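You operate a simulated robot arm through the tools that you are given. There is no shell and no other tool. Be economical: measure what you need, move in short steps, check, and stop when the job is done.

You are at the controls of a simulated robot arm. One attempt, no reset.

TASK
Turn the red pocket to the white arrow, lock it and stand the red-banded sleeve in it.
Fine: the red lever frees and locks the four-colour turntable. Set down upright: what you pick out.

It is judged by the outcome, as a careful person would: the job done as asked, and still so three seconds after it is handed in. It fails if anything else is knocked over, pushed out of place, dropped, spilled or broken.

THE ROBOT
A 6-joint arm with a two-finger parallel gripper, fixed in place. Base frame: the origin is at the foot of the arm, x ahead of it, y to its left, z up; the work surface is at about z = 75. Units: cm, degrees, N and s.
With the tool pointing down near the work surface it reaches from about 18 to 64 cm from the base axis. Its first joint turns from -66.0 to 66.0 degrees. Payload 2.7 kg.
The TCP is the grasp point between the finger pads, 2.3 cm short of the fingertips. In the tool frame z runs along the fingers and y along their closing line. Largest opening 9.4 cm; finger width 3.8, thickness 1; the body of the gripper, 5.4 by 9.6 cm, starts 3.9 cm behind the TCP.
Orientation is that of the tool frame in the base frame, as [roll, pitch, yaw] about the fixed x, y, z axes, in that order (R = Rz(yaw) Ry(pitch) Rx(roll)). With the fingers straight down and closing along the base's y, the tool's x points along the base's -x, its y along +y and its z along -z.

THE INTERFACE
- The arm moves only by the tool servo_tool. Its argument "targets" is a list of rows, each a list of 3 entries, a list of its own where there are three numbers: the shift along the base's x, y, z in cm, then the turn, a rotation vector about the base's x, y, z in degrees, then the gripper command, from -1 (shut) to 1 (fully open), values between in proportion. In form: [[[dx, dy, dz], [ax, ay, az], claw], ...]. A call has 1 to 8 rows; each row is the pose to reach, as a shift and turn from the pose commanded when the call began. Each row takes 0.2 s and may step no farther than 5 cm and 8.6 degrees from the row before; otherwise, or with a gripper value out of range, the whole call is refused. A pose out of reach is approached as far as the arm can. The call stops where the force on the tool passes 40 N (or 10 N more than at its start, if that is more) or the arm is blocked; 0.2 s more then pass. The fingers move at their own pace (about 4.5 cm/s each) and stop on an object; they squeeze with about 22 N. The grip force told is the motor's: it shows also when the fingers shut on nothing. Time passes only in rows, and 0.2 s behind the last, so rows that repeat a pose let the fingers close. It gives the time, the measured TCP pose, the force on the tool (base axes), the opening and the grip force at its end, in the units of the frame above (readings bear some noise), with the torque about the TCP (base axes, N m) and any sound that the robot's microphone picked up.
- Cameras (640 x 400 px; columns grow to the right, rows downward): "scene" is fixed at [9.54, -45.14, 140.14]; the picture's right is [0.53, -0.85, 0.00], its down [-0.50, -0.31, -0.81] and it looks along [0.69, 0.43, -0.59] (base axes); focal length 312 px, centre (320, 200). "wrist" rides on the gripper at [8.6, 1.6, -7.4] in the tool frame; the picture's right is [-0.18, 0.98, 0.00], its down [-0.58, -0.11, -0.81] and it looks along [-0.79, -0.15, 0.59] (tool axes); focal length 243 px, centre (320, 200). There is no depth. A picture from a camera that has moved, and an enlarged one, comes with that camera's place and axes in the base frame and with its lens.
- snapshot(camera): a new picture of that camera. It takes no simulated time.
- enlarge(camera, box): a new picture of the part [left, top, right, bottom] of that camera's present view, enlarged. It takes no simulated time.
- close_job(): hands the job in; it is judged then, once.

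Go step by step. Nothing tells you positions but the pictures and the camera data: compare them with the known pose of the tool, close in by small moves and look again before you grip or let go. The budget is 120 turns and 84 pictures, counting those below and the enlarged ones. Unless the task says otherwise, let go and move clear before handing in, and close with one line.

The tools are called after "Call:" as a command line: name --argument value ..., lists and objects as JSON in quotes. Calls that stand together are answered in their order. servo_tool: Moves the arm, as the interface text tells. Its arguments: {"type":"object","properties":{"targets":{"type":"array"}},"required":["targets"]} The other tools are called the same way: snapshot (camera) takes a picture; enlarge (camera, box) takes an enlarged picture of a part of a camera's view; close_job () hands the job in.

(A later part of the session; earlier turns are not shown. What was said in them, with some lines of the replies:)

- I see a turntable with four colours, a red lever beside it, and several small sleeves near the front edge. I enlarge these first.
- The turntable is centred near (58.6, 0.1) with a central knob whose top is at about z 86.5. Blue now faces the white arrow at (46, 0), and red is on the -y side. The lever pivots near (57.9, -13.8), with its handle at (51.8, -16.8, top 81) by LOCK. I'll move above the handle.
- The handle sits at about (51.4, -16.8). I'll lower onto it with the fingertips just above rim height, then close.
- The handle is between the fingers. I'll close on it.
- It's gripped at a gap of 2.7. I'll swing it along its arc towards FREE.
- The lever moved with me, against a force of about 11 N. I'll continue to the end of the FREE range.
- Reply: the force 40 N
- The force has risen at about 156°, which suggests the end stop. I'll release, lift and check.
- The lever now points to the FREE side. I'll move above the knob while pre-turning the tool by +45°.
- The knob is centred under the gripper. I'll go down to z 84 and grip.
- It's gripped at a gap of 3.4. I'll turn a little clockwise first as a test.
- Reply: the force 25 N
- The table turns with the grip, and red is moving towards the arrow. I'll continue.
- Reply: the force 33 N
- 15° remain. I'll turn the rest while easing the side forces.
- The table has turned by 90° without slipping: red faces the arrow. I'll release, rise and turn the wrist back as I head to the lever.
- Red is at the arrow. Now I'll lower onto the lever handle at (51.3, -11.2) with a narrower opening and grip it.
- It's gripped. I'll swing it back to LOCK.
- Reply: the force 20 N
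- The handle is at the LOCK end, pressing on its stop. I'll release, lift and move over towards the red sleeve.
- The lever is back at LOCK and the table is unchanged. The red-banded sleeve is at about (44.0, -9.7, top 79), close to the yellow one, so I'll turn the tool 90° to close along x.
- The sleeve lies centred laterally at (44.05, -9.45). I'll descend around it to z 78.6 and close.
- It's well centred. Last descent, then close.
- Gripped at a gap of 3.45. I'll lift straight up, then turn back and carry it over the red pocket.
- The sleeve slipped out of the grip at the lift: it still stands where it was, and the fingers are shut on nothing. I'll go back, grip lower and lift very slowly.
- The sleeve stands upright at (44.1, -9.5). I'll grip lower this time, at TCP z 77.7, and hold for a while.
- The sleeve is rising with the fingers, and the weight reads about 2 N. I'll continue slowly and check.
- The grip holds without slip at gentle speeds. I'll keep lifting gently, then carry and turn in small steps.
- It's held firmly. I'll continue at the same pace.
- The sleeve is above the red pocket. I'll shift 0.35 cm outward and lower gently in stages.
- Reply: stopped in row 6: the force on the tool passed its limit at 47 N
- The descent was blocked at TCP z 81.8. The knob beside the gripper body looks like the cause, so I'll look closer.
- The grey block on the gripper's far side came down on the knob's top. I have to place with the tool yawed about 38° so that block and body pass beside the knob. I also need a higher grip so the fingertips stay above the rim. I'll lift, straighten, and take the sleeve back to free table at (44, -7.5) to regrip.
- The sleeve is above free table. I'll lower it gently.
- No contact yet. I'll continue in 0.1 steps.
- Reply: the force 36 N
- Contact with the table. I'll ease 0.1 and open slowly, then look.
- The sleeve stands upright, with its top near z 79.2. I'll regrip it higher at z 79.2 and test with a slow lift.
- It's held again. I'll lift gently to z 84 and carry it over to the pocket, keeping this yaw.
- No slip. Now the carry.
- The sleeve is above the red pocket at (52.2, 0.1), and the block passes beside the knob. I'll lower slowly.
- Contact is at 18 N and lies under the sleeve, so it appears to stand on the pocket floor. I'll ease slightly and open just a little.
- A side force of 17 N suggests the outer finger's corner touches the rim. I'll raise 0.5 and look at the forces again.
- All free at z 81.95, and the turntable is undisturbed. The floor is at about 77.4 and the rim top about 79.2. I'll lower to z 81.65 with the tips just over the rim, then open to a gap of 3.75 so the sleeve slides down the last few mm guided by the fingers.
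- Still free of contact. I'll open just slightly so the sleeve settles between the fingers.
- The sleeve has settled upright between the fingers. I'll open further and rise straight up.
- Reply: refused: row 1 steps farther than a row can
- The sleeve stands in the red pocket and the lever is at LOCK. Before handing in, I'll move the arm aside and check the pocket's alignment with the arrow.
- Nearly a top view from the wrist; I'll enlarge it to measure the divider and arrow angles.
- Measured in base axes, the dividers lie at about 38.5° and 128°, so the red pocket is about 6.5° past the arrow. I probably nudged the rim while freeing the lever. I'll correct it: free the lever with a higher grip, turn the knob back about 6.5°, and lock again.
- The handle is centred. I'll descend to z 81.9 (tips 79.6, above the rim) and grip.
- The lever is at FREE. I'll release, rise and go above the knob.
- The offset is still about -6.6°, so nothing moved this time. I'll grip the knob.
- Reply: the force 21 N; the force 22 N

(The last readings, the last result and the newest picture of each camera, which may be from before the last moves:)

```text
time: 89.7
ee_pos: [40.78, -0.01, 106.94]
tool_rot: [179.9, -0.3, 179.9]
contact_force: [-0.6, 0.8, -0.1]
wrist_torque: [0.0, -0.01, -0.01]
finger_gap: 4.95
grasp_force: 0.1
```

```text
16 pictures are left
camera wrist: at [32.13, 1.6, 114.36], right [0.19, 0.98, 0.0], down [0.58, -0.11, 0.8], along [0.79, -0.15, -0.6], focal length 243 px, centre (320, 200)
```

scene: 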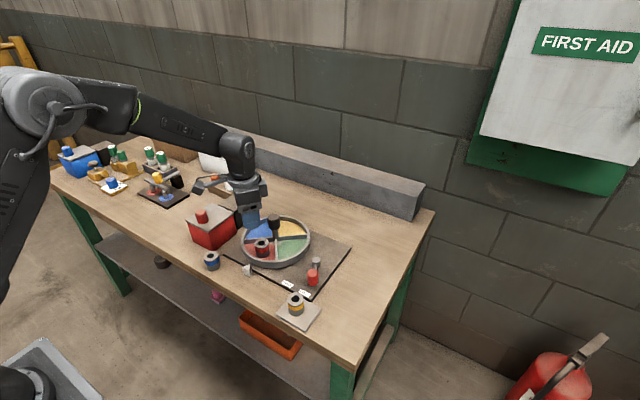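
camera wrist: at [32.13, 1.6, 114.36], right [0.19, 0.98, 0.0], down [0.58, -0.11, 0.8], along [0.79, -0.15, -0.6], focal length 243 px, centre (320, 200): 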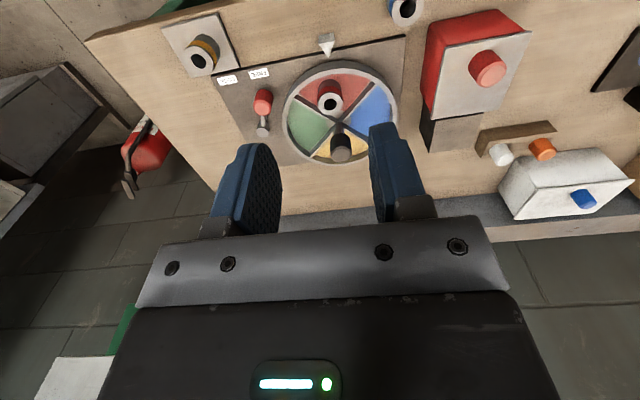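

Call:
enlarge --camera "wrist" --box '[260, 20, 420, 180]'

Call:
enlarge --camera "scene" --box '[230, 205, 320, 285]'

```text
2.50 times, centred on (340, 100) of wrist
camera zoom: at [32.13, 1.6, 114.36], right [0.19, 0.98, 0.0], down [0.58, -0.11, 0.8], along [0.79, -0.15, -0.6], focal length 606 px, centre (270, 450)
```

zoom: 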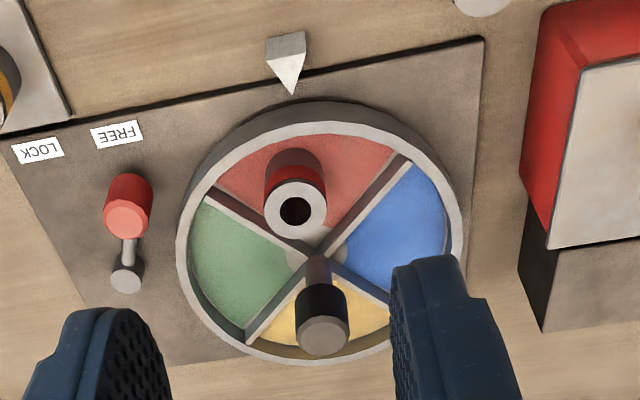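

```text
5.00 times, centred on (275, 245) of scene
camera zoom: at [9.54, -45.14, 140.14], right [0.53, -0.85, 0.0], down [-0.5, -0.31, -0.81], along [0.69, 0.43, -0.59], focal length 1560 px, centre (545, -25)
```

zoom: 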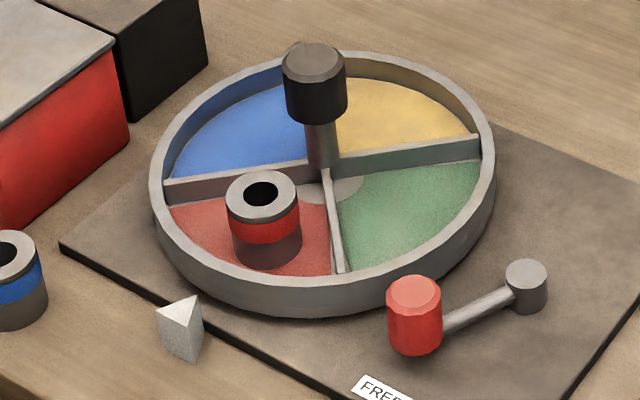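

Now the dividers lie at 135°/45° within about half a degree, so red is square to the arrow. Next I'll lock, with the same high, narrow grip on the handle.

Call:
servo_tool --targets '[[[2.6, -2.8, -3], [0, 0, 0], -0.1], [[5.2, -5.6, -6], [0, 0, 0], -0.1], [[7.8, -8.4, -9], [0, 0, 0], -0.1], [[10.5, -11.35, -12], [0, 0, 0], -0.1], [[10.5, -11.35, -16], [0, 0, 0], -0.1]]'

Call:
snapshot --camera "wrist"

```text
time: 90.9
ee_pos: [51.09, -11.44, 90.78]
tool_rot: [179.7, -0.2, 179.8]
contact_force: [0.4, -0.6, -0.1]
wrist_torque: [0.01, -0.01, -0.01]
finger_gap: 4.22
grasp_force: 0.1
```

```text
13 pictures are left
camera wrist: at [42.43, -9.81, 98.23], right [0.19, 0.98, 0.0], down [0.58, -0.11, 0.8], along [0.79, -0.15, -0.59], focal length 243 px, centre (320, 200)
```

wrist: 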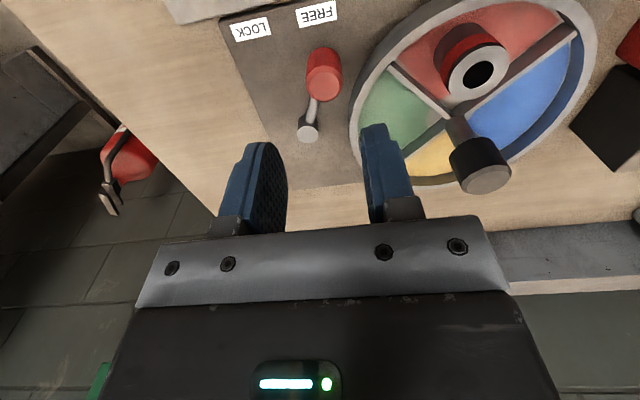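

Call:
servo_tool --targets '[[[0.3, 0.2, -4], [0, 0, 0], -0.1], [[0.3, 0.2, -7.5], [0, 0, 0], -0.1], [[0.3, 0.2, -8.8], [0, 0, 0], -0.1], [[0.3, 0.2, -8.8], [0, 0, 0], -1], [[0.3, 0.2, -8.8], [0, 0, 0], -1], [[0.3, 0.2, -8.8], [0, 0, 0], -1]]'

Call:
enlarge --camera "wrist" --box '[220, 0, 640, 240]'

```text
time: 92.3
ee_pos: [51.61, -11.2, 82.13]
tool_rot: [179.9, -0.2, 179.8]
contact_force: [1.6, -3.8, -2.7]
wrist_torque: [-0.35, -0.18, -0.05]
finger_gap: 2.71
grasp_force: 45.6
```

```text
1.52 times, centred on (430, 120) of wrist
camera zoom: at [42.97, -9.59, 89.53], right [0.19, 0.98, 0.0], down [0.58, -0.11, 0.8], along [0.79, -0.15, -0.59], focal length 370 px, centre (152, 322)
```

zoom: 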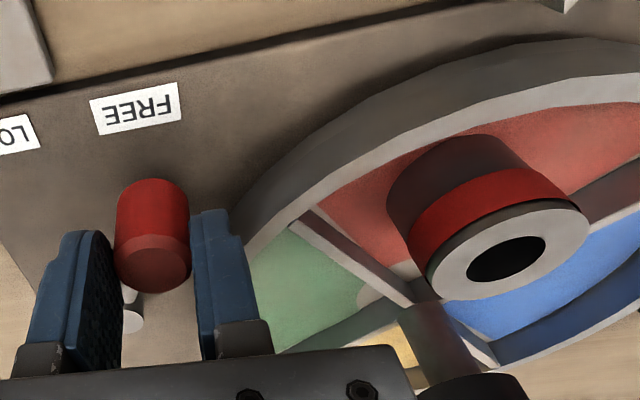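

Gripped, with the finger clear of the rim. I'll swing the lever to LOCK.

Call:
servo_tool --targets '[[[-0.26, -0.77, 0], [0, 0, 0], -1], [[-0.46, -1.71, 0], [0, 0, 0], -1], [[-0.53, -2.67, 0], [0, 0, 0], -1], [[-0.46, -3.63, 0], [0, 0, 0], -1], [[-0.3, -4.57, 0], [0, 0, 0], -1], [[-0.1, -5.3, 0], [0, 0, 0], -1], [[0.05, -5.75, 0], [0, 0, 0], -1], [[0.1, -6.0, 0], [0, 0, 0], -1]]'

Call:
servo_tool --targets '[[[0, 0.15, 0], [0, 0, 0], -0.4], [[0, 0.15, 0], [0, 0, 0], 0.1], [[0, 0.15, 0.2], [0, 0, 0], 0.1], [[0, 0.15, 4], [0, 0, 0], 0.1], [[0, 0.15, 8], [0, 0, 0], 0.1], [[-3, 2.0, 11], [0, 0, 0], 0.1], [[-6, 5, 13], [0, 0, 0], 0.1]]'

Call:
servo_tool --targets '[[[-1, 3, 3], [0, 0, 0], 0], [[-2, 6, 6], [0, 0, 0], 0], [[-4, 9, 9], [0, 0, 0], 0], [[-5, 12, 12], [0, 0, 0], 0]]'

Call:
enlarge --camera "wrist" --box '[240, 0, 420, 180]'

Call:
enlarge --camera "scene" --box '[200, 190, 340, 330]'

```text
time: 94.1
ee_pos: [51.51, -17.04, 82.08]
tool_rot: [179.8, -0.2, 179.9]
contact_force: [-4.2, 19.5, 5.2]
wrist_torque: [0.17, -0.68, 0.19]
finger_gap: 2.71
grasp_force: 45.1
```

```text
time: 95.7
ee_pos: [45.37, -12.21, 95.21]
tool_rot: [179.8, -0.2, 179.7]
contact_force: [-0.2, 0.3, -1.2]
wrist_torque: [-0.01, -0.01, -0.01]
finger_gap: 5.15
grasp_force: 0.1
```

```text
time: 96.7
ee_pos: [40.42, -0.26, 107.21]
tool_rot: [179.8, -0.3, 179.8]
contact_force: [0.0, 0.0, -0.4]
wrist_torque: [-0.01, -0.01, 0.01]
finger_gap: 4.71
grasp_force: 0.0
```

```text
2.22 times, centred on (330, 90) of wrist
camera zoom: at [31.82, 1.42, 114.61], right [0.19, 0.98, 0.0], down [0.58, -0.11, 0.8], along [0.79, -0.15, -0.6], focal length 539 px, centre (298, 444)
```

zoom: 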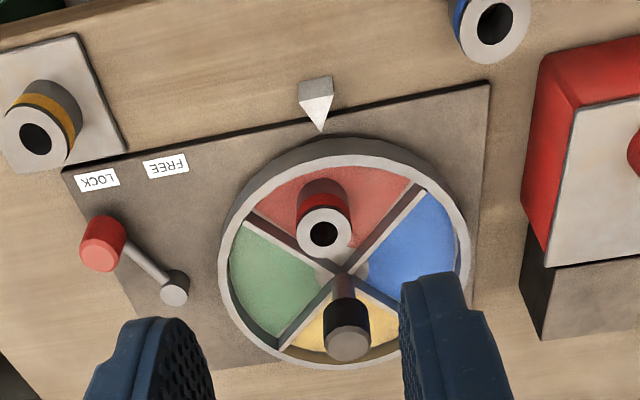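

```text
2.86 times, centred on (270, 260) of scene
camera zoom: at [9.54, -45.14, 140.14], right [0.53, -0.85, 0.0], down [-0.5, -0.31, -0.81], along [0.69, 0.43, -0.59], focal length 892 px, centre (463, 29)
```

zoom: 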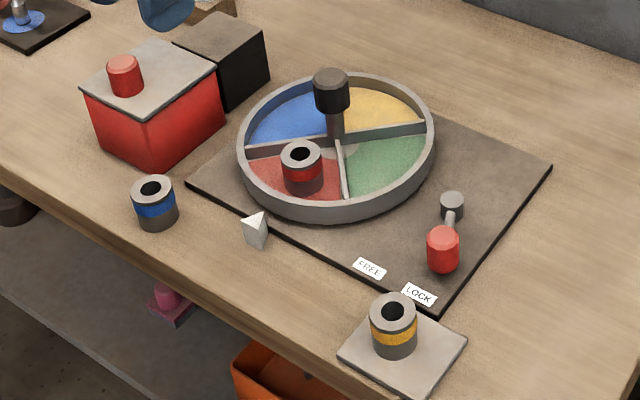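

The dividers and the lever are back exactly where they sat in the first picture, now with red at the arrow. The lever is at LOCK, the sleeve stands upright in the red pocket, nothing else has moved, and the arm is clear. I'm handing in.

Call:
close_job

```text
The job is handed in.
```

The red pocket faces the white arrow, the lever is at LOCK, and the red-banded sleeve stands upright in the pocket; the first lift slipped off and the turn was about 6.5° out, both put right before handing in.
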